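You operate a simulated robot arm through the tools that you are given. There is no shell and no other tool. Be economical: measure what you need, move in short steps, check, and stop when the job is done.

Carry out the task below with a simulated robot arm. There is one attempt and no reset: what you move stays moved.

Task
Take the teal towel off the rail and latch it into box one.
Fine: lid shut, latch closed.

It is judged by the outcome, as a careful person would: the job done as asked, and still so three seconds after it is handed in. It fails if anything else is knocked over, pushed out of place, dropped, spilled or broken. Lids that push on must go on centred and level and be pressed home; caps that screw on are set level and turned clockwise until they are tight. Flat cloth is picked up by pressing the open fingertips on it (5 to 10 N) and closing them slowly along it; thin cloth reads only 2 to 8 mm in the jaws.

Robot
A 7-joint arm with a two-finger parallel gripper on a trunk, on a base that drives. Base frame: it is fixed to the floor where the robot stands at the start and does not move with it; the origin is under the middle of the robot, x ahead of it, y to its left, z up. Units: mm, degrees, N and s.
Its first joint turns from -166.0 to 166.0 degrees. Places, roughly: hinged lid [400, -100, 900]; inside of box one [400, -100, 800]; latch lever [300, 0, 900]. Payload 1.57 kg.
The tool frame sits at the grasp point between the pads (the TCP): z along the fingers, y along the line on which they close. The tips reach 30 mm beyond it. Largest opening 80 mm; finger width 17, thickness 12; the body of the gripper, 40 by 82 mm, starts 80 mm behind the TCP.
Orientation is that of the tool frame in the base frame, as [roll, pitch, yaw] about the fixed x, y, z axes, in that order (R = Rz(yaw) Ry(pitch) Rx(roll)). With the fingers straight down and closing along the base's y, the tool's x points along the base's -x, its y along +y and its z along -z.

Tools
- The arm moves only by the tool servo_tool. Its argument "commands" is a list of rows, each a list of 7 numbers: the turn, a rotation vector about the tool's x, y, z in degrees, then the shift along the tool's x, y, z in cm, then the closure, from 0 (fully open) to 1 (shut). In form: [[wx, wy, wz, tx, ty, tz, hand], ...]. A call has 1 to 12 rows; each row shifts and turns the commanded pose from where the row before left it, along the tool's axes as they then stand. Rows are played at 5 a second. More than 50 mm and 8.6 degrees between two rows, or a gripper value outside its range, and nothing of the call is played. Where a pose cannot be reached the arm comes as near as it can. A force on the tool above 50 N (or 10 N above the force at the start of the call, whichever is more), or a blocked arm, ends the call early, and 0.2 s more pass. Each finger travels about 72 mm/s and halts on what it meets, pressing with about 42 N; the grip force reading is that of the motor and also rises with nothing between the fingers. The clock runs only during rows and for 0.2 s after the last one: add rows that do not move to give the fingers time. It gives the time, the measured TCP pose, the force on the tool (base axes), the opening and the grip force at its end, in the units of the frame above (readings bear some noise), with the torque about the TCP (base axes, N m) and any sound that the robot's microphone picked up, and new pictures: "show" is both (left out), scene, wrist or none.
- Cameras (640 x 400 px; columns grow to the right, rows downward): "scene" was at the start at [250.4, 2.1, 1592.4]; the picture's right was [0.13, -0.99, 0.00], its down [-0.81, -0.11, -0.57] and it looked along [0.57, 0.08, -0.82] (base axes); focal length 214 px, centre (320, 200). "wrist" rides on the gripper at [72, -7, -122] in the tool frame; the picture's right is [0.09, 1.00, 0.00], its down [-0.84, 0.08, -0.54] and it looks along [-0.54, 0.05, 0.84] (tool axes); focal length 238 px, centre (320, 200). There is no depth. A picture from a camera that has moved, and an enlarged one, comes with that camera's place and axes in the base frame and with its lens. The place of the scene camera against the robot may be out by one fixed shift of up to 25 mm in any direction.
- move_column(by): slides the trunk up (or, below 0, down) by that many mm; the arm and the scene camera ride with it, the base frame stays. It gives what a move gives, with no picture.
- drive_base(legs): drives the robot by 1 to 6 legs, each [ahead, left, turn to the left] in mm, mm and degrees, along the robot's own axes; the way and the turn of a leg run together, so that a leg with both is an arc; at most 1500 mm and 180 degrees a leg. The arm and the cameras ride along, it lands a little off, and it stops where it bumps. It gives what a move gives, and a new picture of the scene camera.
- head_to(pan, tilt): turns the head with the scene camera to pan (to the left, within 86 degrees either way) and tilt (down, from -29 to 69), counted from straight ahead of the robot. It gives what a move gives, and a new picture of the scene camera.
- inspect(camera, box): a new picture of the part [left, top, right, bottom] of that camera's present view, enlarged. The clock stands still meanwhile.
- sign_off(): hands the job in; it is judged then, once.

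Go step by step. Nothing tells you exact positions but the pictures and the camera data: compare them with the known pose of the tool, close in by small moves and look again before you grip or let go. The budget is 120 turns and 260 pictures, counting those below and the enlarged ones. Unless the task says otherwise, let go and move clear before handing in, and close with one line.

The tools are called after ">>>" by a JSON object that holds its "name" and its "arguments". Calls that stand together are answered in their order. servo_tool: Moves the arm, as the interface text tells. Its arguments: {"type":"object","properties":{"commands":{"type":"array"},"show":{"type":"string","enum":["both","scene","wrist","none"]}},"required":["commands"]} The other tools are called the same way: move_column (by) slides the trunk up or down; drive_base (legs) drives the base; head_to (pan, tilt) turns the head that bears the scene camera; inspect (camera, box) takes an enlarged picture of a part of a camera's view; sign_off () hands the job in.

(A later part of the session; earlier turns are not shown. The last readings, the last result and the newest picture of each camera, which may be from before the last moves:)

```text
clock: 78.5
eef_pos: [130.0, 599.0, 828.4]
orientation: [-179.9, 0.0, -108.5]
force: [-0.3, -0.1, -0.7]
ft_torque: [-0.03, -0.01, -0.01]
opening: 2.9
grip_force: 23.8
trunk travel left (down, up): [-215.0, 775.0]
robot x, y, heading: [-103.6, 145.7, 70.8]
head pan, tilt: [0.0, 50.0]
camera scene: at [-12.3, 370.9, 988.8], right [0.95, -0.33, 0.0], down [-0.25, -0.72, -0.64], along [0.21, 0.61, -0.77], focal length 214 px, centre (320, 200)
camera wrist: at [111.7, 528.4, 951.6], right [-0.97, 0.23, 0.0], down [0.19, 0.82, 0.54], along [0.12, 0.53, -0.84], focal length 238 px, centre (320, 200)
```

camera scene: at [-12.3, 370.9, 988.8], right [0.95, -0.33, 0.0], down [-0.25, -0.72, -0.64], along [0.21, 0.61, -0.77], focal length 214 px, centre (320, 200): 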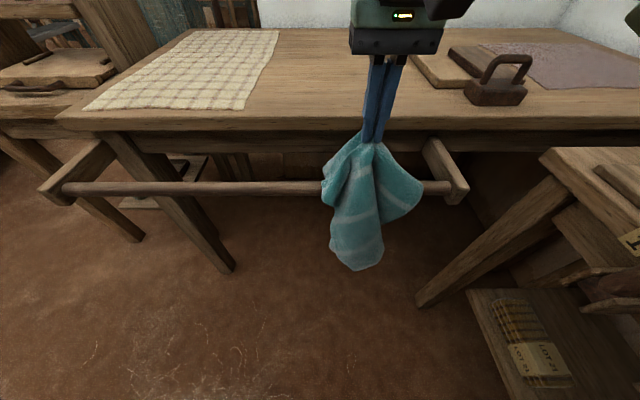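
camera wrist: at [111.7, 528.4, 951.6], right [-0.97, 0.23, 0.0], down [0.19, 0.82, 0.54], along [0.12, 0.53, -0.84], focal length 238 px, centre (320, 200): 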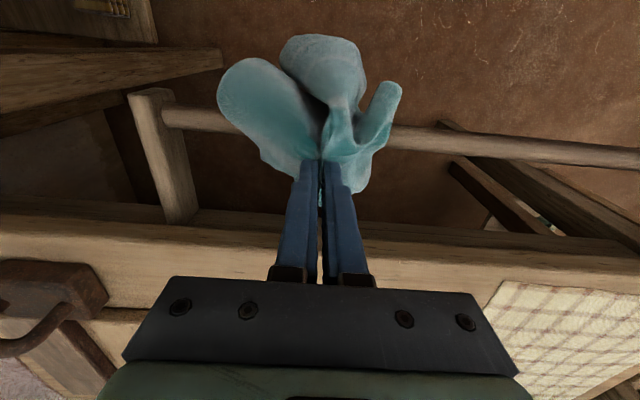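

The towel is fully off the rail. Raising the trunk, then turning back toward the box.

>>> {"name": "move_column", "arguments": {"by": 400}}

>>> {"name": "drive_base", "arguments": {"legs": [[0, 0, -45], [0, 0, -45.5]]}}

>>> {"name": "servo_tool", "arguments": {"commands": [[0, 0, 0, 0, 0, 0, 1]], "show": "wrist"}}

```text
clock: 82.3
eef_pos: [129.6, 599.1, 1228.7]
orientation: [-180.0, 0.0, -108.7]
force: [0.2, -0.5, -0.3]
ft_torque: [0.03, 0.04, -0.01]
opening: 3.0
grip_force: 24.0
trunk travel left (down, up): [-615.0, 375.0]
robot x, y, heading: [-103.7, 146.8, 70.9]
head pan, tilt: [0.0, 50.0]
```

```text
clock: 86.8
eef_pos: [354.6, -80.7, 1227.4]
orientation: [180.0, 0.1, 162.1]
force: [-0.1, -0.2, -0.3]
ft_torque: [0.01, 0.01, 0.06]
opening: 2.7
grip_force: 23.7
trunk travel left (down, up): [-615.0, 375.0]
robot x, y, heading: [-106.2, 144.0, -18.3]
head pan, tilt: [0.0, 50.0]
camera scene: at [141.7, 59.9, 1388.8], right [-0.31, -0.95, 0.0], down [-0.73, 0.24, -0.64], along [0.61, -0.2, -0.77], focal length 214 px, centre (320, 200)
```

scene: 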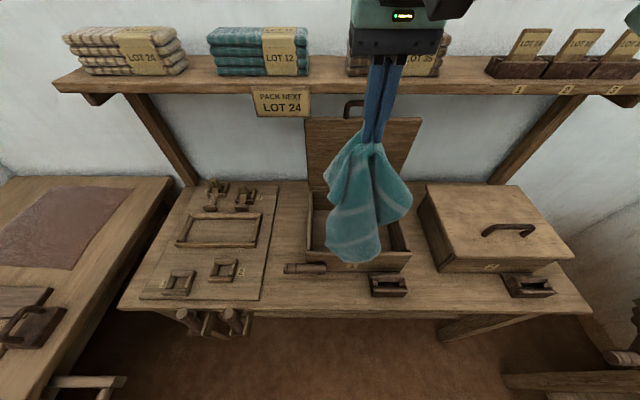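

```text
clock: 87.2
eef_pos: [355.5, -80.2, 1228.9]
orientation: [180.0, 0.0, 162.2]
force: [-0.6, 0.4, -0.7]
ft_torque: [0.01, 0.02, 0.03]
opening: 2.9
grip_force: 23.7
trunk travel left (down, up): [-615.0, 375.0]
robot x, y, heading: [-101.6, 145.0, -18.7]
head pan, tilt: [0.0, 50.0]
camera wrist: at [283.6, -65.2, 1351.3], right [0.22, 0.98, 0.0], down [0.82, -0.18, 0.54], along [0.53, -0.12, -0.84], focal length 238 px, centre (320, 200)
```

wrist: 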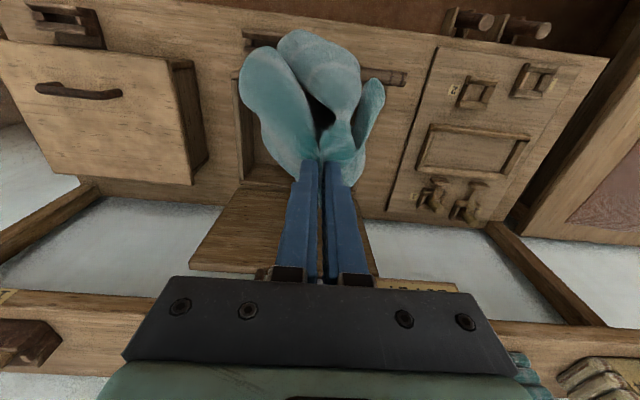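

Towel hangs above and just before the box. I'll move it over the box's centre and check before lowering.

>>> {"name": "servo_tool", "arguments": {"commands": [[0, 0, 0, -1.7, -0.7, 0, 1], [0, 0, 0, -1.7, -0.7, 0, 1], [0, 0, 0, -1.8, -0.7, 0, 1], [0, 0, 0, -1.8, -0.7, 0, 1], [0, 0, 0, -1.7, -0.6, 0, 1], [0, 0, 0, 0, 0, 0, 1], [0, 0, 0, 0, 0, 0, 1]], "show": "both"}}

```text
clock: 88.8
eef_pos: [428.1, -138.7, 1230.0]
orientation: [179.9, 0.0, 162.2]
force: [0.6, -0.4, 0.8]
ft_torque: [0.01, -0.01, 0.04]
opening: 2.9
grip_force: 24.5
trunk travel left (down, up): [-615.0, 375.0]
robot x, y, heading: [-101.0, 147.4, -18.2]
head pan, tilt: [0.0, 50.0]
camera scene: at [141.9, 60.0, 1388.8], right [-0.31, -0.95, 0.0], down [-0.73, 0.24, -0.64], along [0.61, -0.2, -0.77], focal length 214 px, centre (320, 200)
camera wrist: at [357.3, -124.1, 1351.9], right [0.22, 0.98, 0.0], down [0.82, -0.18, 0.54], along [0.53, -0.12, -0.84], focal length 238 px, centre (320, 200)
```

scene: 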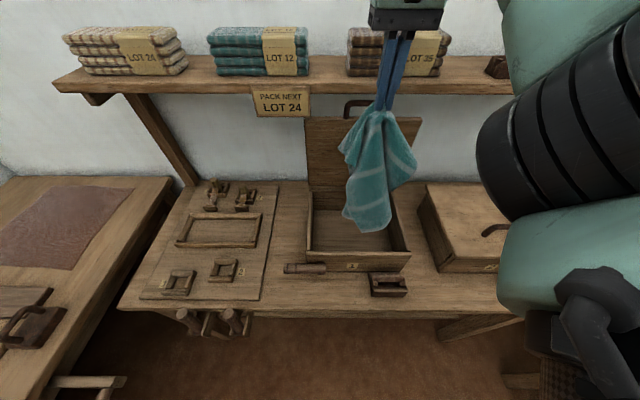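
wrist: 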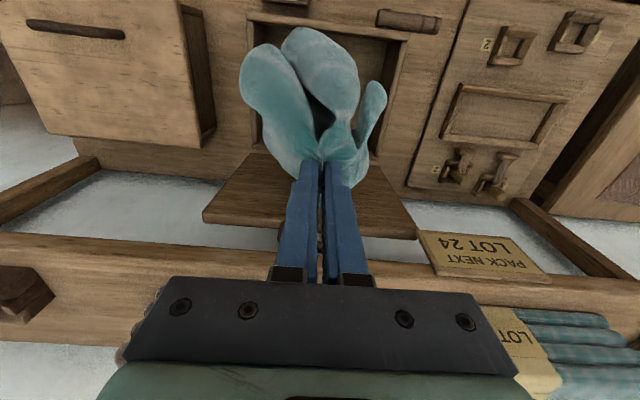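

Centred over the box. Lowering in stages.

>>> {"name": "move_column", "arguments": {"by": -230}}

>>> {"name": "servo_tool", "arguments": {"commands": [[0, 0, 0, 0, 0, 0, 1]], "show": "both"}}

```text
clock: 91.2
eef_pos: [429.1, -139.2, 1000.1]
orientation: [-179.9, 0.0, 162.1]
force: [0.6, -0.4, -0.2]
ft_torque: [0.04, 0.0, 0.01]
opening: 2.8
grip_force: 24.2
trunk travel left (down, up): [-385.0, 605.0]
robot x, y, heading: [-99.4, 144.2, -18.3]
head pan, tilt: [0.0, 50.0]
```

```text
clock: 91.6
eef_pos: [429.5, -139.8, 998.4]
orientation: [180.0, 0.0, 162.1]
force: [-0.3, 0.5, -0.2]
ft_torque: [0.01, 0.02, 0.02]
opening: 2.9
grip_force: 24.0
trunk travel left (down, up): [-385.0, 605.0]
robot x, y, heading: [-103.4, 145.9, -18.3]
head pan, tilt: [0.0, 50.0]
camera scene: at [141.7, 60.0, 1158.8], right [-0.31, -0.95, 0.0], down [-0.73, 0.24, -0.64], along [0.61, -0.2, -0.77], focal length 214 px, centre (320, 200)
camera wrist: at [357.0, -124.1, 1121.9], right [0.22, 0.98, 0.0], down [0.82, -0.18, 0.54], along [0.53, -0.12, -0.84], focal length 238 px, centre (320, 200)
```

scene: 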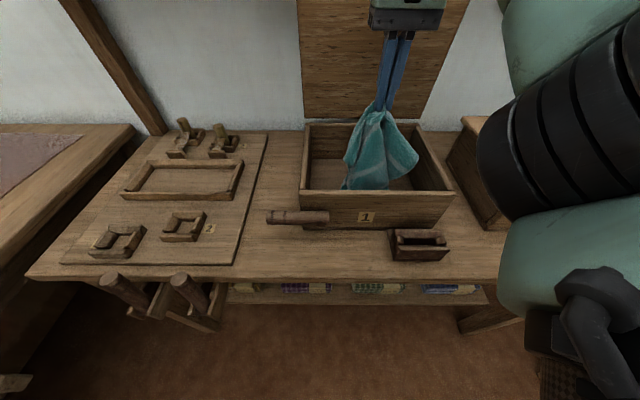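
wrist: 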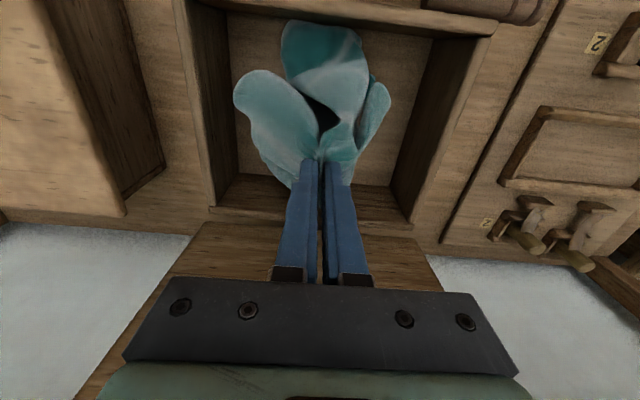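

The towel is inside the rim but near the front wall; I'll shift 20 mm to the back and lower further.

>>> {"name": "servo_tool", "arguments": {"commands": [[0, 0, 0, -1, 0, 1, 1], [0, 0, 0, -1, 0, 1, 1], [0, 0, 0, 0, 0, 2, 1], [0, 0, 0, 0, 0, 2, 1], [0, 0, 0, 0, 0, 2, 1], [0, 0, 0, 0, 0, 2, 1], [0, 0, 0, 0, 0, 0, 1]], "show": "both"}}

```text
clock: 93.2
eef_pos: [448.3, -147.3, 899.3]
orientation: [-180.0, 0.0, 162.1]
force: [0.0, -0.2, 0.9]
ft_torque: [0.01, -0.07, 0.0]
opening: 2.8
grip_force: 24.5
trunk travel left (down, up): [-385.0, 605.0]
robot x, y, heading: [-100.5, 145.0, -18.2]
head pan, tilt: [0.0, 50.0]
camera scene: at [141.7, 60.0, 1158.8], right [-0.31, -0.95, 0.0], down [-0.73, 0.24, -0.64], along [0.61, -0.2, -0.77], focal length 214 px, centre (320, 200)
camera wrist: at [376.3, -131.1, 1021.9], right [0.22, 0.98, 0.0], down [0.82, -0.18, 0.54], along [0.53, -0.12, -0.84], focal length 238 px, centre (320, 200)
```

scene: 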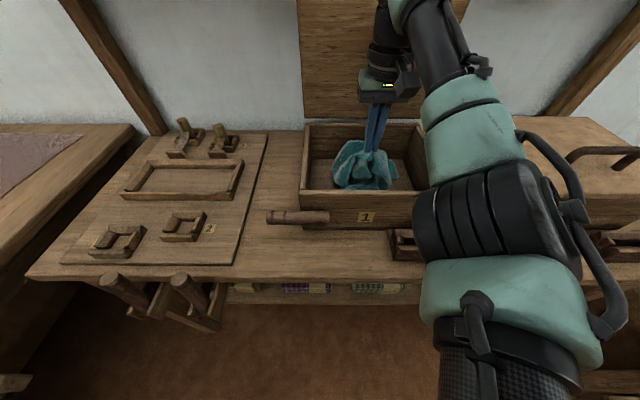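
wrist: 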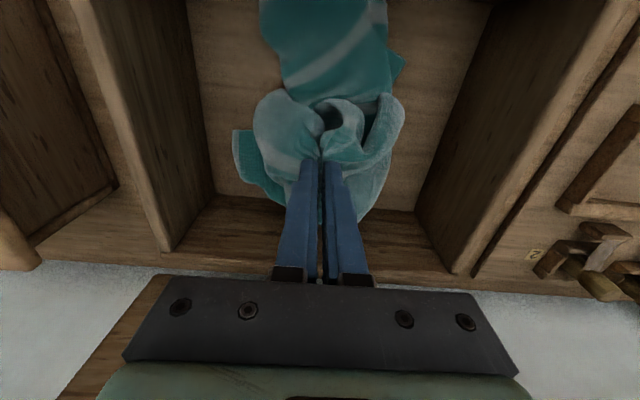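

>>> {"name": "servo_tool", "arguments": {"commands": [[0, 0, 0, -0.8, 0, 1.5, 1], [0, 0, 0, -0.8, 0, 1.5, 1], [0, 0, 0, 0, 0, 1.5, 1], [0, 0, 0, 0, 0, 1.5, 1], [0, 0, 0, 0, 0, 0, 1]], "show": "both"}}

```text
clock: 94.4
eef_pos: [462.4, -153.3, 839.2]
orientation: [-180.0, 0.0, 162.3]
force: [-0.4, -1.1, 0.7]
ft_torque: [0.01, 0.0, 0.05]
opening: 2.8
grip_force: 23.2
trunk travel left (down, up): [-385.0, 605.0]
robot x, y, heading: [-103.3, 146.0, -18.3]
head pan, tilt: [0.0, 50.0]
camera scene: at [141.6, 60.0, 1158.9], right [-0.31, -0.95, 0.0], down [-0.73, 0.24, -0.64], along [0.61, -0.2, -0.77], focal length 214 px, centre (320, 200)
camera wrist: at [390.6, -136.9, 961.4], right [0.22, 0.98, 0.0], down [0.82, -0.18, 0.54], along [0.53, -0.12, -0.84], focal length 238 px, centre (320, 200)
```

scene: 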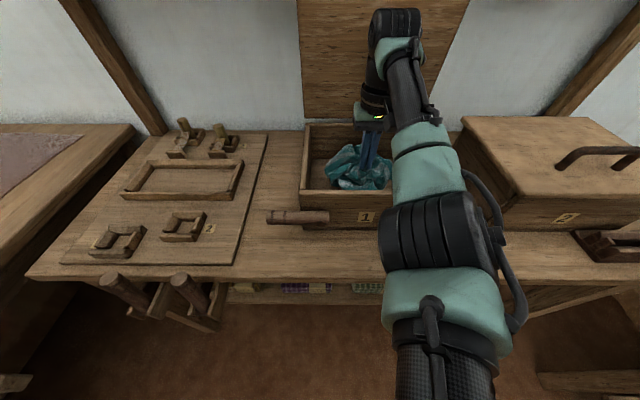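
wrist: 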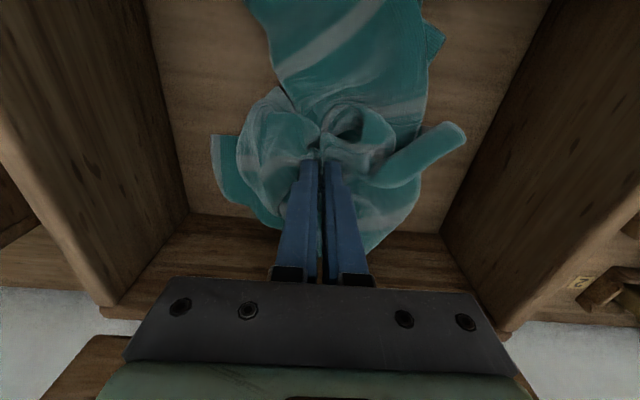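

The towel is bunched inside, all below the rim. Lower a bit more, release and lift away.

>>> {"name": "servo_tool", "arguments": {"commands": [[0, 0, 0, 0, 0, 1, 1], [0, 0, 0, 0, 0, 0.5, 1], [0, 0, 0, 0, 0, 0, 0.8], [0, 0, 0, 0, 0, 0, 0.6], [0, 0, 0, 0, 0, 0, 0.5], [0, 0, 0, 0, 0, -2, 0.5], [0, 0, 0, 0, 0, -4, 0.5], [0, 0, 0, 0, 0, -4, 0.5], [0, 0, 0, 0, 0, -4, 0.5], [0, 0, 0, 0, 0, 0, 0.5]], "show": "both"}}

```text
clock: 96.6
eef_pos: [459.7, -149.8, 963.4]
orientation: [-180.0, 0.1, 162.1]
force: [0.1, -0.3, -0.3]
ft_torque: [-0.02, -0.01, 0.01]
opening: 40.0
grip_force: 0.0
trunk travel left (down, up): [-385.0, 605.0]
robot x, y, heading: [-101.5, 146.0, -18.1]
head pan, tilt: [0.0, 50.0]
camera scene: at [141.8, 59.8, 1158.8], right [-0.31, -0.95, 0.0], down [-0.73, 0.24, -0.64], along [0.61, -0.2, -0.77], focal length 214 px, centre (320, 200)
camera wrist: at [388.4, -134.3, 1086.9], right [0.22, 0.98, 0.0], down [0.82, -0.18, 0.54], along [0.53, -0.12, -0.84], focal length 238 px, centre (320, 200)
```

scene: 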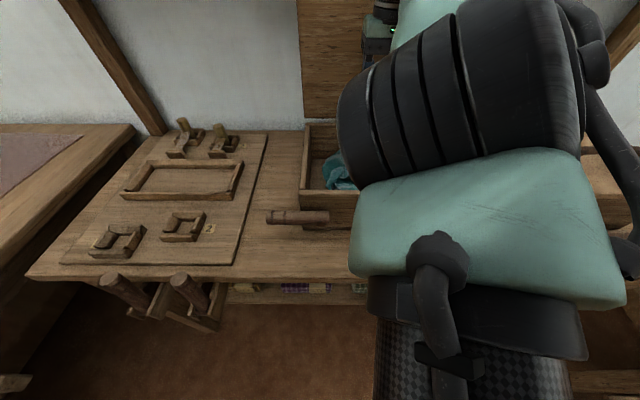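
wrist: 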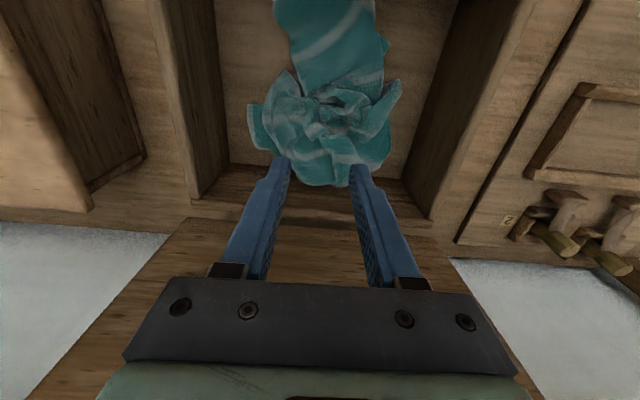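

The towel lies inside the box. I'll retreat and raise to check nothing overhangs the front.

>>> {"name": "servo_tool", "arguments": {"commands": [[0, 0, 0, 3, 0, -2, 0.5], [0, 0, 0, 3, 0, -2, 0.5], [0, 0, 0, 0, 0, 0, 0.5]], "show": "none"}}

>>> {"name": "move_column", "arguments": {"by": 150}}

>>> {"name": "servo_tool", "arguments": {"commands": [[0, 0, 8, 0, 0, 0, 0.6], [0, 0, 8, 0, 0, 0, 0.65], [0, 0, 8, 0, 0, 0, 0.65], [0, 0, 8, 0, 0, 0, 0.65], [0, 0, 8, 0, 0, 0, 0.65], [0, 0, 8, 0, 0, 0, 0.65], [0, 0, 8, 0, 0, 0, 0.65], [0, 0, 8, 0, 0, 0, 0.65], [0, 0, 8, 0, 0, 0, 0.65], [0, 0, 8, 0, 0, 0, 0.65], [0, 0, 8, 0, 0, 0, 0.65], [0, 0, 4.2, 0, 0, 0, 0.65]], "show": "both"}}

```text
clock: 97.4
eef_pos: [404.2, -131.6, 1003.6]
orientation: [180.0, -0.1, 162.1]
force: [-0.2, 0.3, -0.5]
ft_torque: [0.01, -0.01, 0.0]
opening: 40.2
grip_force: 0.0
out of reach, approached as far as the arm can: row 1
trunk travel left (down, up): [-385.0, 605.0]
robot x, y, heading: [-100.5, 146.1, -18.4]
head pan, tilt: [0.0, 50.0]
```

```text
clock: 99.2
eef_pos: [404.2, -131.0, 1154.1]
orientation: [-180.0, 0.0, 162.1]
force: [0.1, -0.6, -1.2]
ft_torque: [0.02, 0.0, 0.02]
opening: 40.0
grip_force: 0.2
trunk travel left (down, up): [-535.0, 455.0]
robot x, y, heading: [-99.1, 143.5, -18.5]
head pan, tilt: [0.0, 50.0]
```

```text
clock: 101.8
eef_pos: [404.7, -130.7, 1156.1]
orientation: [-179.9, 0.0, 69.9]
force: [0.9, 0.1, -0.8]
ft_torque: [0.04, 0.0, 0.01]
opening: 28.1
grip_force: 0.0
trunk travel left (down, up): [-535.0, 455.0]
robot x, y, heading: [-101.4, 140.1, -18.3]
head pan, tilt: [0.0, 50.0]
camera scene: at [141.7, 60.0, 1308.8], right [-0.31, -0.95, 0.0], down [-0.73, 0.24, -0.64], along [0.61, -0.2, -0.77], focal length 214 px, centre (320, 200)
camera wrist: at [422.6, -61.8, 1277.3], right [0.97, -0.26, 0.0], down [-0.22, -0.81, 0.54], along [-0.14, -0.52, -0.84], focal length 238 px, centre (320, 200)
```

scene: 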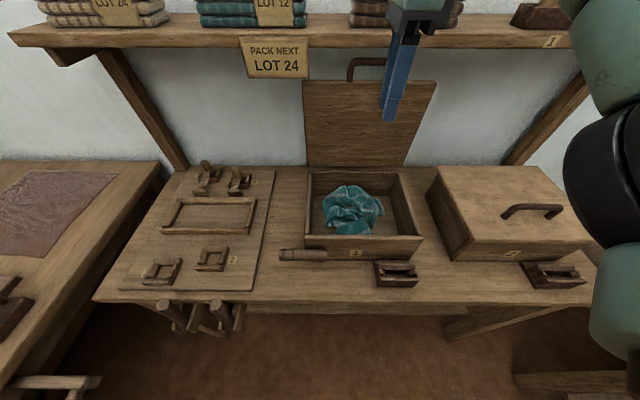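
wrist: 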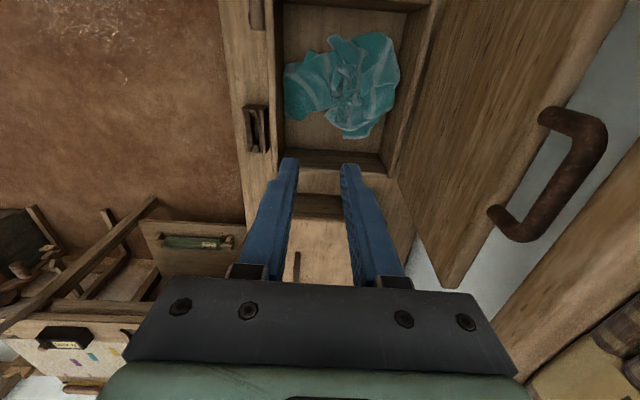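

The towel is wholly inside. Now I'll tilt the tool forward to re-grip the lid handle.

>>> {"name": "servo_tool", "arguments": {"commands": [[-8, 0, 0, 0, 0, 0, 0.65], [-8, 0, 0, 0, 0, 0, 0.65], [-8, 0, 0, 0, 0, 0, 0.65], [-8, 0, 0, 0, 0, 0, 0.65], [-8, 0, 0, 0, 0, 0, 0.65], [-8, 0, 0, 0, 0, 0, 0.65], [-8, 0, 0, 0, 0, 0, 0.65], [-8, 0, 0, 0, 0, 0, 0.65], [-6, 0, 0, 0, 0, 0, 0.65], [0, 0, 0, 0, 0, 0, 0.65]], "show": "both"}}

```text
clock: 104.0
eef_pos: [404.5, -131.2, 1153.8]
orientation: [109.9, 0.0, 69.9]
force: [0.9, -0.5, 0.2]
ft_torque: [-0.01, -0.01, -0.03]
opening: 28.1
grip_force: 0.0
trunk travel left (down, up): [-535.0, 455.0]
robot x, y, heading: [-103.7, 143.3, -18.1]
head pan, tilt: [0.0, 50.0]
camera scene: at [141.7, 59.9, 1308.8], right [-0.31, -0.95, 0.0], down [-0.73, 0.24, -0.64], along [0.61, -0.2, -0.77], focal length 214 px, centre (320, 200)
camera wrist: at [318.4, -24.1, 1190.1], right [0.35, -0.03, 0.94], down [-0.74, -0.62, 0.26], along [0.57, -0.78, -0.24], focal length 238 px, centre (320, 200)
```

scene: 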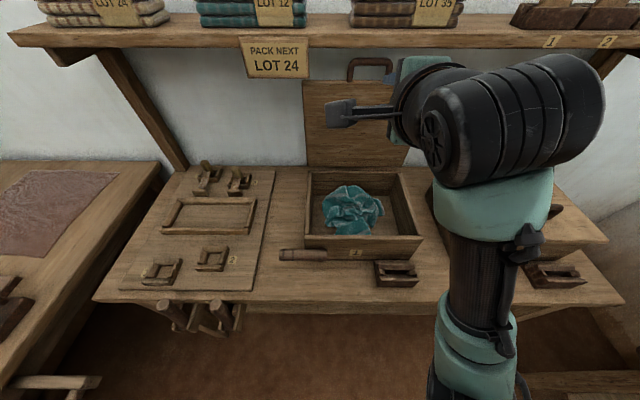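
wrist: 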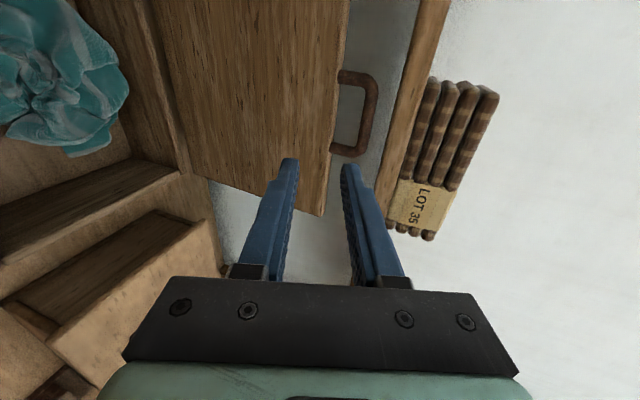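

The handle is straight ahead at z≈1153. I'll raise onto its line, narrow the fingers to 22 mm and approach most of the way.

>>> {"name": "servo_tool", "arguments": {"commands": [[0, 0, 0, 0.2, 2.4, 0, 0.725], [0, 0, 0, 0.2, 2.3, 0, 0.725], [0, 0, 0, 0, 0, 3, 0.725], [0, 0, 0, 0, 0, 3, 0.725], [0, 0, 0, 0, 0, 2, 0.725], [0, 0, 0, 0, 0, 0, 0.725]], "show": "wrist"}}

>>> {"name": "inspect", "arguments": {"camera": "scene", "box": [290, 20, 470, 140]}}

```text
clock: 105.4
eef_pos: [489.1, -157.8, 1169.3]
orientation: [110.0, 0.0, 69.9]
force: [-0.2, -0.4, 0.0]
ft_torque: [-0.02, 0.01, -0.01]
opening: 22.0
grip_force: 0.1
trunk travel left (down, up): [-535.0, 455.0]
robot x, y, heading: [-101.2, 145.9, -18.3]
head pan, tilt: [0.0, 50.0]
camera wrist: at [404.0, -50.9, 1205.7], right [0.35, -0.03, 0.94], down [-0.74, -0.62, 0.26], along [0.57, -0.78, -0.24], focal length 238 px, centre (320, 200)
```

wrist: 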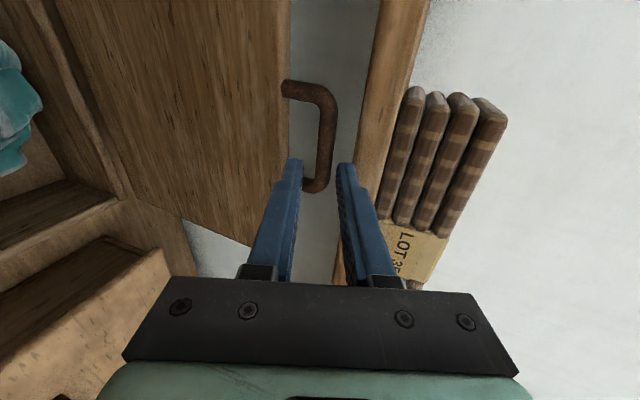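

```text
3.33 times, centred on (380, 80) of scene
camera zoom: at [141.6, 60.0, 1308.8], right [-0.31, -0.95, 0.0], down [-0.73, 0.24, -0.64], along [0.61, -0.2, -0.77], focal length 715 px, centre (120, 600)
```

zoom: 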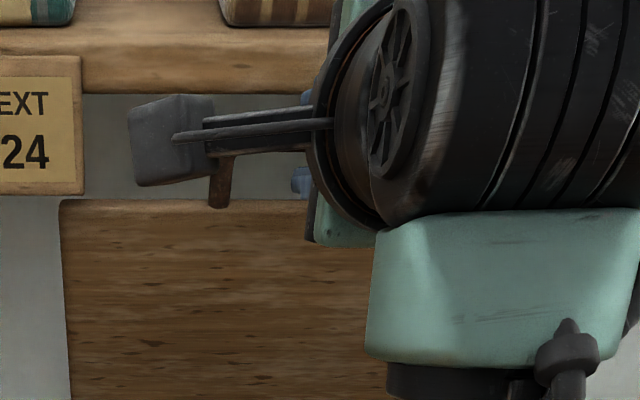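

The bar is lined up between the fingers. Final approach and gentle closing.

>>> {"name": "servo_tool", "arguments": {"commands": [[0, 0, 0, 0.4, 0.1, 1.5, 0.725], [0, 0, 0, 0.4, 0.1, 1.5, 0.725], [0, 0, 0, 0, 0, 1.3, 0.725], [0, 0, 0, 0, 0, 0, 0.725]], "show": "wrist"}}

```text
clock: 105.9
eef_pos: [497.2, -159.8, 1174.5]
orientation: [109.1, 0.0, 69.4]
force: [-43.6, 17.0, -1.0]
ft_torque: [-0.13, -0.15, 0.34]
opening: 7.1
grip_force: 0.1
trunk travel left (down, up): [-535.0, 455.0]
robot x, y, heading: [-100.6, 144.7, -18.3]
head pan, tilt: [0.0, 50.0]
stopped in row 2: the force on the tool passed its limit at 64 N (the readings are from after the stop); the commanded pose is now the measured one
camera wrist: at [410.9, -51.0, 1209.6], right [0.34, -0.03, 0.94], down [-0.75, -0.61, 0.25], along [0.57, -0.79, -0.23], focal length 238 px, centre (320, 200)
```

wrist: 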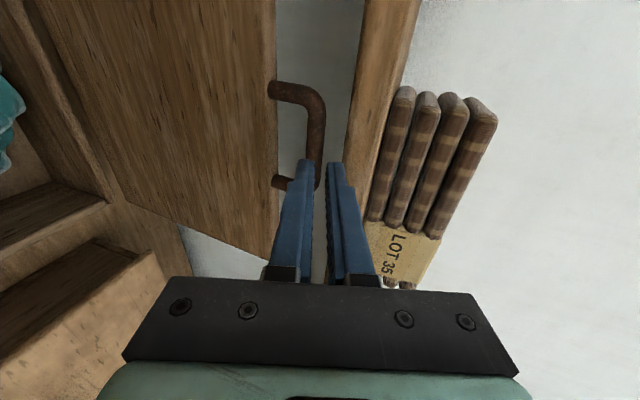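

The upper finger touched the shelf's lower edge, so I'll back off and approach lower and flatter.

>>> {"name": "servo_tool", "arguments": {"commands": [[0, 0, 0, 0, -0.4, -1.5, 0.775], [0, 0, 0, 0, -0.6, -1.5, 0.775], [-6, 0, 0, 0, -0.5, 0, 0.775], [-6, 0, 0, 0, -0.5, 0, 0.775], [0, 0, 0, 0, 0, 0, 0.775]], "show": "wrist"}}

```text
clock: 107.1
eef_pos: [473.8, -149.8, 1158.9]
orientation: [97.6, 0.0, 69.5]
force: [-0.4, -0.4, -0.5]
ft_torque: [0.0, -0.01, 0.02]
opening: 18.0
grip_force: 0.0
trunk travel left (down, up): [-535.0, 455.0]
robot x, y, heading: [-99.7, 144.7, -18.5]
head pan, tilt: [0.0, 50.0]
camera wrist: at [383.4, -39.6, 1169.1], right [0.16, 0.04, 0.99], down [-0.79, -0.6, 0.15], along [0.6, -0.8, -0.06], focal length 238 px, centre (320, 200)
```

wrist: 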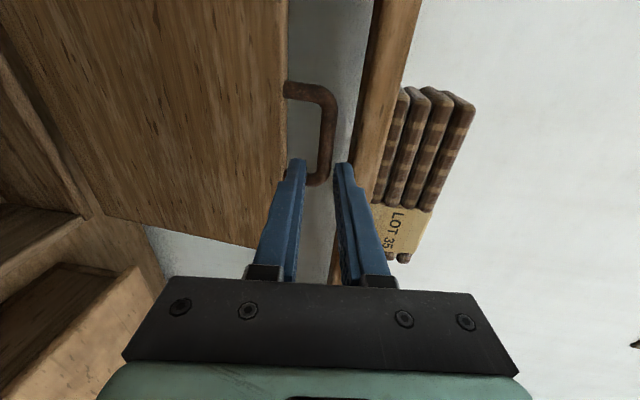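

Now lined up flatter; approaching again.

>>> {"name": "servo_tool", "arguments": {"commands": [[0, 0, 0, 0.4, 0.1, 1.5, 0.775], [0, 0, 0, 0.4, 0.1, 1.5, 0.775], [0, 0, 0, 0, 0.1, 1.5, 0.775], [0, 0, 0, 0, 0, 0, 0.775]], "show": "wrist"}}

```text
clock: 108.1
eef_pos: [519.7, -156.6, 1155.8]
orientation: [97.7, 0.0, 69.5]
force: [0.6, -0.8, -1.0]
ft_torque: [-0.03, -0.02, -0.02]
opening: 18.3
grip_force: 0.0
trunk travel left (down, up): [-535.0, 455.0]
robot x, y, heading: [-105.3, 145.6, -18.3]
head pan, tilt: [0.0, 50.0]
camera wrist: at [429.4, -46.9, 1167.3], right [0.16, 0.04, 0.99], down [-0.79, -0.6, 0.15], along [0.6, -0.8, -0.06], focal length 238 px, centre (320, 200)
```

wrist: 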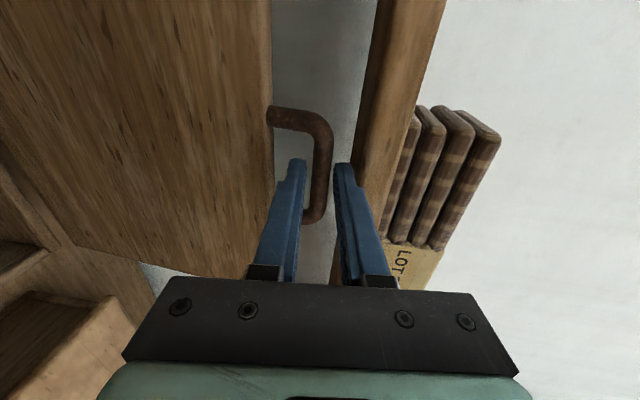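

>>> {"name": "servo_tool", "arguments": {"commands": [[0, 0, 0, 0, 0.05, 1, 0.775], [0, 0, 0, 0, 0, 0.5, 0.775], [0, 0, 0, 0, 0, 0, 0.9], [0, 0, 0, 0, 0, 0, 1], [0, 0, 0, 0, 0, 0, 1]], "show": "wrist"}}

```text
clock: 109.3
eef_pos: [533.0, -161.9, 1154.1]
orientation: [97.6, 0.0, 69.5]
force: [-0.3, 0.3, -0.7]
ft_torque: [0.48, -0.17, -0.09]
opening: 12.6
grip_force: 29.6
trunk travel left (down, up): [-535.0, 455.0]
robot x, y, heading: [-101.8, 144.1, -18.3]
head pan, tilt: [0.0, 50.0]
camera wrist: at [442.4, -52.7, 1165.6], right [0.16, 0.04, 0.99], down [-0.79, -0.6, 0.15], along [0.6, -0.8, -0.06], focal length 238 px, centre (320, 200)
```

wrist: 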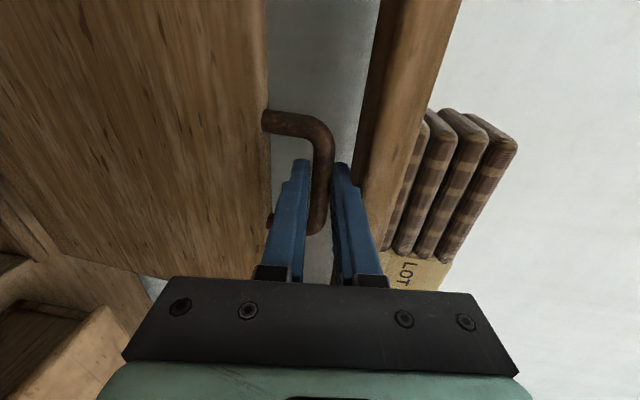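

The handle is gripped. I'll bring the lid down along the reverse arc, first part.

>>> {"name": "servo_tool", "arguments": {"commands": [[2.5, 0, 0, 0, -0.28, -1.52, 1], [2.5, 0, 0, 0, -0.28, -1.52, 1], [2.5, 0, 0, 0, -0.62, -1.52, 1], [2.5, 0, 0, 0, -0.62, -1.52, 1], [3, 0, 0, 0, -0.91, -1.34, 1], [3, 0, 0, 0, -0.91, -1.34, 1], [3, 0, 0, 0, -1.18, -1.09, 1], [3, 0, 0, 0, -1.18, -1.09, 1], [0, 0, 0, 0, 0, 0, 1]], "show": "wrist"}}

```text
clock: 111.3
eef_pos: [414.6, -122.3, 1126.2]
orientation: [120.1, 0.0, 69.2]
force: [0.3, -8.6, -8.2]
ft_torque: [-0.51, 0.22, -0.35]
opening: 12.6
grip_force: 29.7
trunk travel left (down, up): [-535.0, 455.0]
robot x, y, heading: [-102.9, 145.6, -18.6]
head pan, tilt: [0.0, 50.0]
camera wrist: at [336.4, -16.6, 1183.0], right [0.5, -0.09, 0.86], down [-0.7, -0.63, 0.34], along [0.51, -0.77, -0.38], focal length 238 px, centre (320, 200)
```

wrist: 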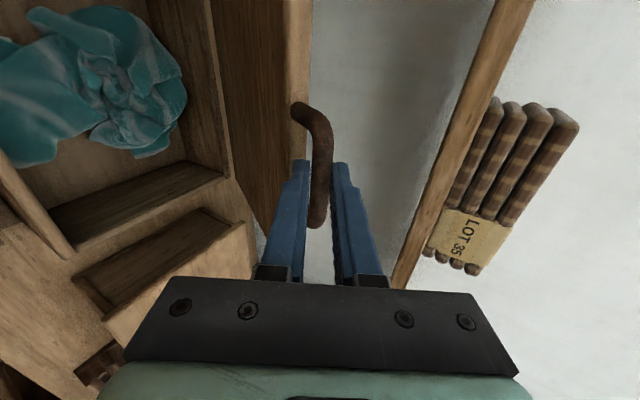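

Following well with low force. Continuing down.

>>> {"name": "servo_tool", "arguments": {"commands": [[3, 0, 0, 0, -1.4, -0.76, 1], [3, 0, 0, 0, -1.4, -0.76, 1], [3, 0, 0, 0, -1.53, -0.42, 1], [3, 0, 0, 0, -1.53, -0.42, 1], [3, 0, 0, 0, -1.6, -0.04, 1], [3, 0, 0, 0, -1.6, -0.04, 1], [2.5, 0, 0, 0, -1.56, 0.33, 1], [2.5, 0, 0, 0, -1.56, 0.33, 1], [0, 0, 0, 0, 0, 0, 1]], "show": "both"}}

```text
clock: 113.3
eef_pos: [348.1, -96.0, 1064.6]
orientation: [136.4, 0.0, 69.2]
force: [-26.2, -2.1, 19.0]
ft_torque: [-0.44, 0.17, 0.27]
opening: 12.6
grip_force: 29.9
out of reach, approached as far as the arm can: row 3, 4
trunk travel left (down, up): [-535.0, 455.0]
robot x, y, heading: [-102.0, 147.2, -18.5]
head pan, tilt: [0.0, 50.0]
camera scene: at [136.0, 60.6, 1310.0], right [-0.31, -0.95, 0.0], down [-0.72, 0.24, -0.65], along [0.61, -0.2, -0.76], focal length 214 px, centre (320, 200)
camera wrist: at [289.6, 2.0, 1148.9], right [0.71, -0.17, 0.69], down [-0.59, -0.67, 0.45], along [0.39, -0.72, -0.57], focal length 238 px, centre (320, 200)
```

scene: 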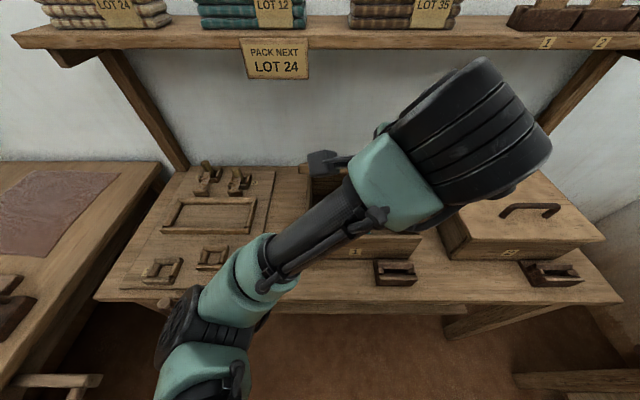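
wrist: 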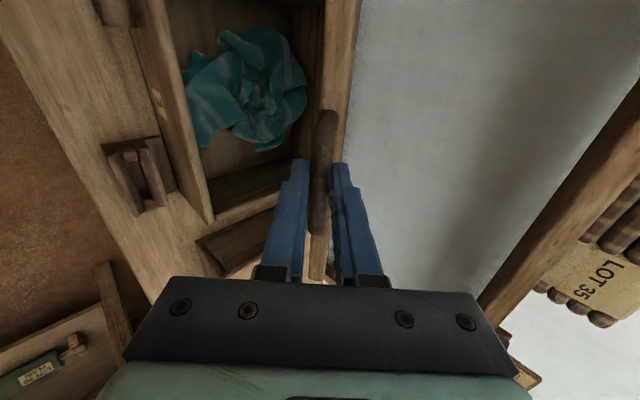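

The arm reconfigured its elbow and lags behind; I'll hold and see where it settles.

>>> {"name": "servo_tool", "arguments": {"commands": [[0, 0, 0, 0, 0, 0, 1], [0, 0, 0, 0, 0, 0, 1], [0, 0, 0, 0, 0, 0, 1]], "show": "none"}}

```text
clock: 114.1
eef_pos: [348.7, -96.6, 1063.5]
orientation: [136.3, 0.0, 69.3]
force: [-27.7, -1.0, 17.9]
ft_torque: [-0.29, 0.19, 0.34]
opening: 12.8
grip_force: 29.8
trunk travel left (down, up): [-535.0, 455.0]
robot x, y, heading: [-103.6, 145.5, -18.5]
head pan, tilt: [0.0, 50.0]
```

>>> {"name": "servo_tool", "arguments": {"commands": [[2.8, 0, 0, 0, -1.65, -0.1, 1], [2.9, 0, 0, 0, -1.65, 0.1, 1], [0, 0, 0, 0, 0, 0, 1]], "show": "none"}}

```text
clock: 114.9
eef_pos: [330.1, -89.9, 1036.0]
orientation: [142.6, 0.0, 69.5]
force: [6.0, -18.2, -8.4]
ft_torque: [-0.55, 0.09, 0.31]
opening: 13.0
grip_force: 29.6
trunk travel left (down, up): [-535.0, 455.0]
robot x, y, heading: [-99.5, 142.2, -18.2]
head pan, tilt: [0.0, 50.0]
```

Back on track. Continuing down.

>>> {"name": "servo_tool", "arguments": {"commands": [[2.5, 0, 0, -0.2, -1.46, 0.67, 1], [2.5, 0, 0, -0.2, -1.46, 0.67, 1], [2, 0, 0, 0, -1.3, 0.97, 1], [2, 0, 0, 0, -1.3, 0.97, 1], [0, 0, 0, 0, 0, 0, 1]], "show": "both"}}

```text
clock: 116.1
eef_pos: [305.0, -79.9, 979.5]
orientation: [151.5, -0.1, 69.8]
force: [3.8, 10.8, 0.1]
ft_torque: [0.03, -0.11, 0.63]
opening: 13.4
grip_force: 30.0
trunk travel left (down, up): [-535.0, 455.0]
robot x, y, heading: [-102.6, 146.9, -18.2]
head pan, tilt: [0.0, 50.0]
camera scene: at [141.2, 61.5, 1308.8], right [-0.31, -0.95, 0.0], down [-0.73, 0.24, -0.64], along [0.61, -0.2, -0.77], focal length 214 px, centre (320, 200)
camera wrist: at [267.5, 8.6, 1085.2], right [0.85, -0.22, 0.48], down [-0.47, -0.72, 0.51], along [0.23, -0.66, -0.72], focal length 238 px, centre (320, 200)
```

scene: 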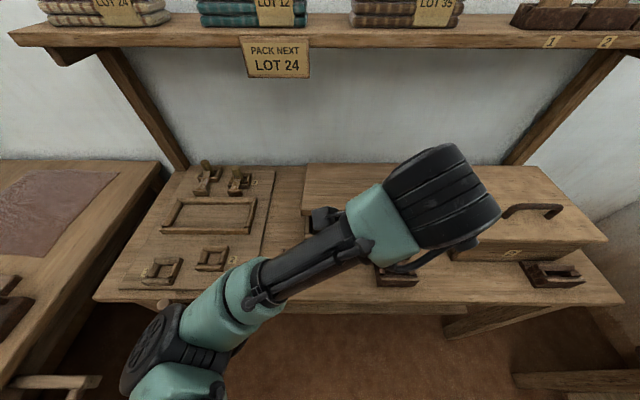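
wrist: 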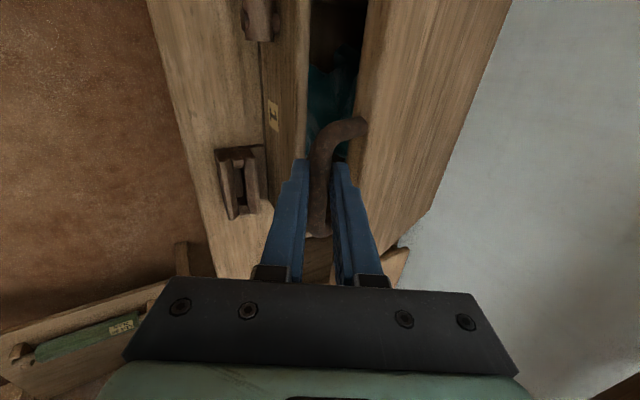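

>>> {"name": "servo_tool", "arguments": {"commands": [[1.5, 0, 0, 0, -1.11, 1.22, 1], [1.5, 0, 0, 0, -1.11, 1.22, 1], [1, 0, 0, 0, -0.9, 1.4, 1], [1, 0, 0, 0, -0.9, 1.4, 1], [0, 0, 0, 0, -0.5, 1.0, 1], [0, 0, 0, 0, 0, 0, 1]], "show": "wrist"}}

```text
clock: 117.5
eef_pos: [291.0, -76.7, 903.5]
orientation: [156.4, 0.1, 69.5]
force: [6.2, 10.5, -1.5]
ft_torque: [-0.32, -0.01, 0.46]
opening: 13.2
grip_force: 29.7
trunk travel left (down, up): [-535.0, 455.0]
robot x, y, heading: [-101.3, 145.3, -18.3]
head pan, tilt: [0.0, 50.0]
camera wrist: at [263.3, 9.0, 1014.5], right [0.89, -0.23, 0.4], down [-0.43, -0.73, 0.53], along [0.17, -0.64, -0.75], focal length 238 px, centre (320, 200)
```

wrist: 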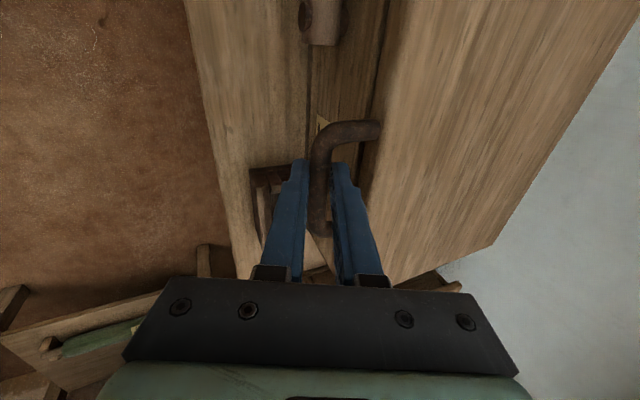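

Nearly closed; easing the last centimetre.

>>> {"name": "servo_tool", "arguments": {"commands": [[0, 0, 0, 0, -0.2, 0.45, 1], [0, 0, 0, 0, -0.2, 0.45, 1], [0, 0, 0, 0, -0.1, 0.25, 1], [0, 0, 0, 0, 0, 0, 1]], "show": "both"}}

```text
clock: 118.5
eef_pos: [291.4, -76.7, 897.3]
orientation: [155.7, 0.3, 69.5]
force: [1.5, 8.9, 34.4]
ft_torque: [-0.22, -0.12, 0.54]
opening: 13.6
grip_force: 30.0
trunk travel left (down, up): [-535.0, 455.0]
robot x, y, heading: [-103.4, 146.0, -18.3]
head pan, tilt: [0.0, 50.0]
camera scene: at [138.6, 62.2, 1309.9], right [-0.31, -0.95, 0.0], down [-0.73, 0.24, -0.64], along [0.61, -0.2, -0.76], focal length 214 px, centre (320, 200)
camera wrist: at [262.0, 9.6, 1005.9], right [0.88, -0.23, 0.41], down [-0.43, -0.73, 0.53], along [0.18, -0.65, -0.74], focal length 238 px, centre (320, 200)
```

scene: 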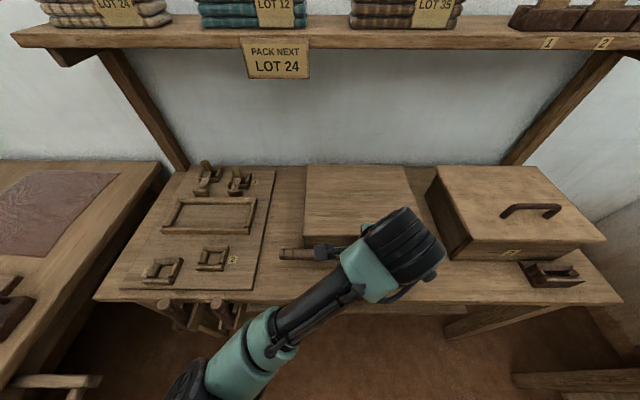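
wrist: 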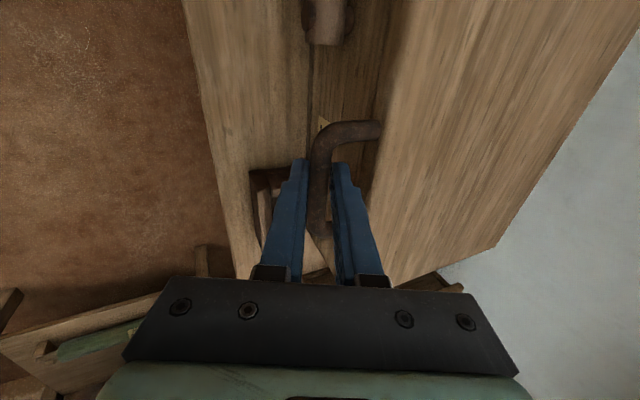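

The lid is down (resisting with 34 N). Release and back off.

>>> {"name": "servo_tool", "arguments": {"commands": [[0, 0, 0, 0, 0, -0.3, 0.85], [0, 0, 0, 0, 0, 0, 0.7], [0, 0, 0, 0, 0, -1.5, 0.7], [0, 0, 0, 0, 0, -3, 0.7], [0, 0, 0, 0, 0, -4, 0.7], [0, 0, 0, 0, 0, -4, 0.7], [0, 0, 0, 0, 0, 0, 0.7]], "show": "both"}}

```text
clock: 120.1
eef_pos: [240.1, -61.4, 1010.5]
orientation: [156.5, -0.1, 69.4]
force: [-0.9, -0.8, -0.2]
ft_torque: [0.0, -0.01, -0.02]
opening: 23.7
grip_force: 0.1
trunk travel left (down, up): [-535.0, 455.0]
robot x, y, heading: [-104.5, 144.3, -18.1]
head pan, tilt: [0.0, 50.0]
camera scene: at [140.9, 60.0, 1308.8], right [-0.31, -0.95, 0.0], down [-0.73, 0.24, -0.64], along [0.61, -0.2, -0.77], focal length 214 px, centre (320, 200)
camera wrist: at [213.0, 25.1, 1122.0], right [0.89, -0.23, 0.4], down [-0.43, -0.73, 0.53], along [0.17, -0.64, -0.75], focal length 238 px, centre (320, 200)
```

scene: 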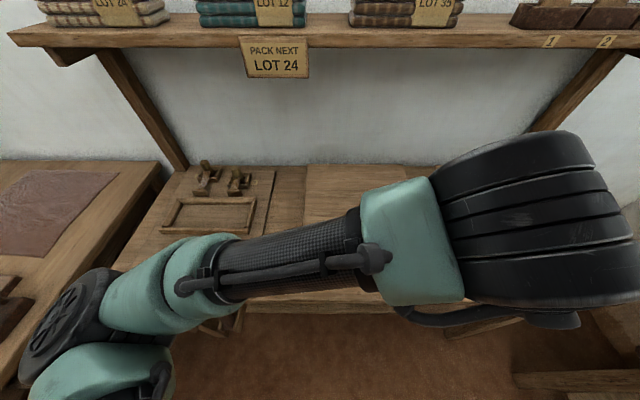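
wrist: 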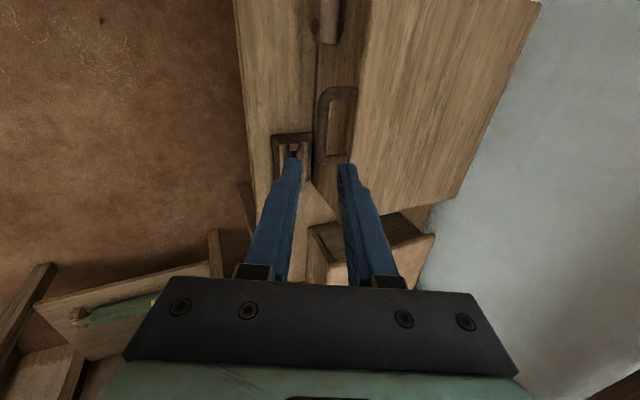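

The lid is shut. Now the latch lever must be swung up from the left. I'll back off and shift left, to approach it from the front with horizontal fingers.

>>> {"name": "drive_base", "arguments": {"legs": [[-100, 0, -1.7], [0, 170, 0]]}}

>>> {"name": "servo_tool", "arguments": {"commands": [[-8, 0, 0, 0, 0, 0, 0.5], [-8, 0, 0, 0, 1, 1, 0.3], [-8, 0, 0, 0, 1, 1, 0.3], [-8, 0, 0, 0, 1, 1, 0.3], [-8, 0, 0, 0, 1, 1, 0.3], [-8, 0, 0, 0, 1, 1, 0.3], [-8, 0, 0, 0, 1, 1, 0.3], [-8, 0, 0, 0, 1, 1, 0.3], [-2.5, 0, 0, 0, 0, 0, 0.3], [0, 0, 0, 0, 0, 0, 0.3]], "show": "both"}}

```text
clock: 122.3
eef_pos: [196.6, 121.8, 1010.7]
orientation: [156.4, 0.1, 67.7]
force: [-0.3, 0.1, 0.3]
ft_torque: [-0.01, 0.01, 0.02]
opening: 23.8
grip_force: 0.0
trunk travel left (down, up): [-535.0, 455.0]
robot x, y, heading: [-138.9, 340.8, -20.2]
head pan, tilt: [0.0, 50.0]
camera scene: at [100.8, 246.0, 1308.8], right [-0.35, -0.94, 0.0], down [-0.72, 0.26, -0.64], along [0.6, -0.22, -0.77], focal length 214 px, centre (320, 200)
```

scene: 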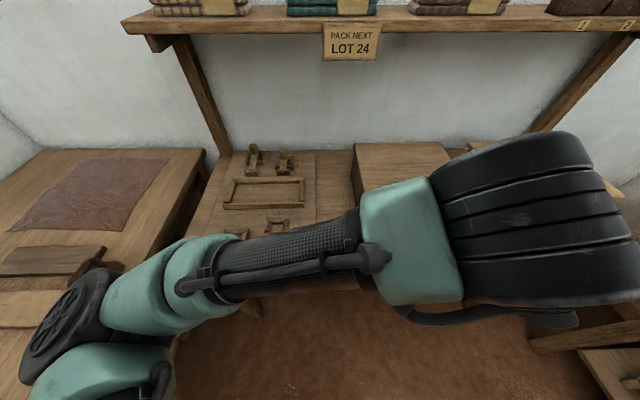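

```text
clock: 124.5
eef_pos: [300.9, 69.3, 1029.4]
orientation: [90.0, 0.0, 67.6]
force: [-0.4, -0.4, 0.1]
ft_torque: [0.04, -0.01, 0.03]
opening: 56.2
grip_force: 0.1
out of reach, approached as far as the arm can: row 2, 3, 4
trunk travel left (down, up): [-535.0, 455.0]
robot x, y, heading: [-139.2, 338.0, -20.3]
head pan, tilt: [0.0, 50.0]
camera scene: at [100.5, 245.3, 1308.8], right [-0.35, -0.94, 0.0], down [-0.72, 0.26, -0.64], along [0.6, -0.22, -0.77], focal length 214 px, centre (320, 200)
camera wrist: at [214.0, 181.2, 1023.1], right [0.03, 0.09, 1.0], down [-0.82, -0.57, 0.08], along [0.57, -0.82, 0.05], focal length 238 px, centre (320, 200)
```

scene: 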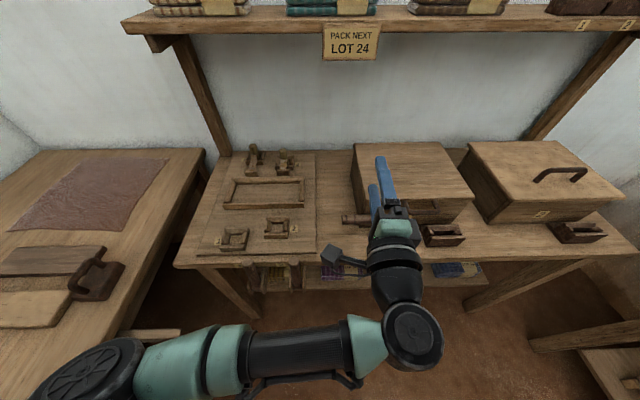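
wrist: 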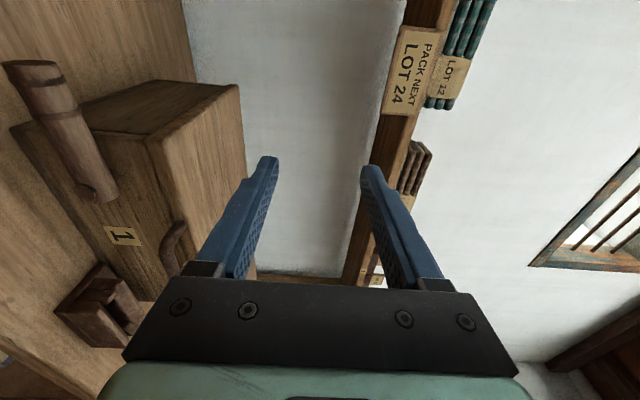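

Horizontal pose reached. The elbow hangs over toward the left bench, so I'll shift the base right and move the hand left before lowering.

>>> {"name": "drive_base", "arguments": {"legs": [[0, -90, 0]]}}

>>> {"name": "servo_tool", "arguments": {"commands": [[0, 0, 7.5, 4, 0, -1, 0.3], [0, 0, 7.5, 3, 0, 0, 0.3], [0, 0, 7.5, 2.5, -0.5, 0, 0.3], [0, 0, 7.5, 2, -1, 0, 0.3], [0, 0, 7.5, 0, 0, 0, 0.3], [0, 0, 7.5, 0, 0, 0, 0.3], [0, 0, 0, 0, 0, 0, 0.3]], "show": "both"}}

```text
clock: 125.6
eef_pos: [270.6, -15.0, 1028.9]
orientation: [89.9, -0.1, 67.6]
force: [0.6, 0.7, 0.6]
ft_torque: [0.0, -0.01, 0.01]
opening: 55.9
grip_force: 0.0
trunk travel left (down, up): [-535.0, 455.0]
robot x, y, heading: [-172.1, 258.1, -20.2]
head pan, tilt: [0.0, 50.0]
camera scene: at [69.7, 161.7, 1308.8], right [-0.34, -0.94, 0.0], down [-0.72, 0.26, -0.64], along [0.6, -0.22, -0.77], focal length 214 px, centre (320, 200)
```

scene: 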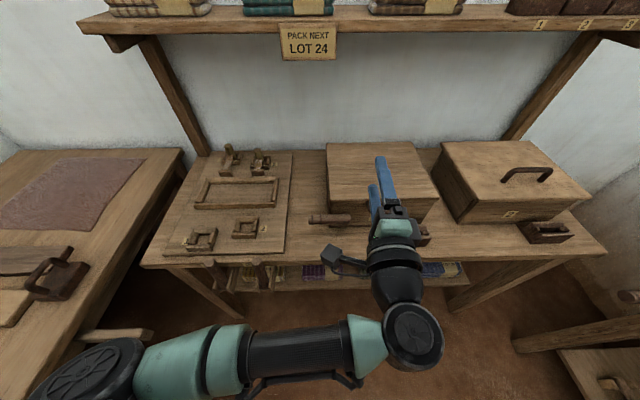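

```text
clock: 127.2
eef_pos: [305.5, 99.2, 1033.7]
orientation: [89.7, -45.2, 67.8]
force: [0.3, 0.4, 0.2]
ft_torque: [0.01, -0.01, -0.01]
opening: 56.0
grip_force: 0.0
trunk travel left (down, up): [-535.0, 455.0]
robot x, y, heading: [-173.4, 254.2, -20.3]
head pan, tilt: [0.0, 50.0]
camera scene: at [70.0, 162.4, 1308.8], right [-0.34, -0.94, 0.0], down [-0.72, 0.26, -0.64], along [0.6, -0.22, -0.77], focal length 214 px, centre (320, 200)
camera wrist: at [212.9, 196.1, 1081.6], right [-0.24, -0.59, 0.77], down [-0.75, -0.39, -0.54], along [0.62, -0.7, -0.35], focal length 238 px, centre (320, 200)
```

scene: 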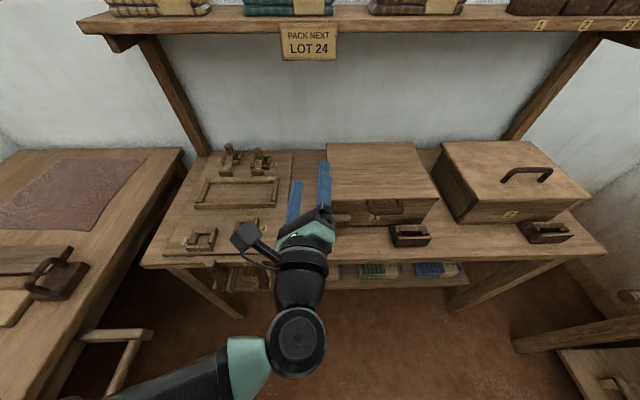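
wrist: 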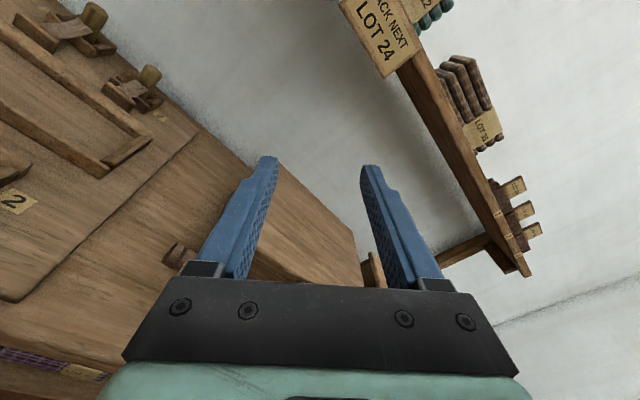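

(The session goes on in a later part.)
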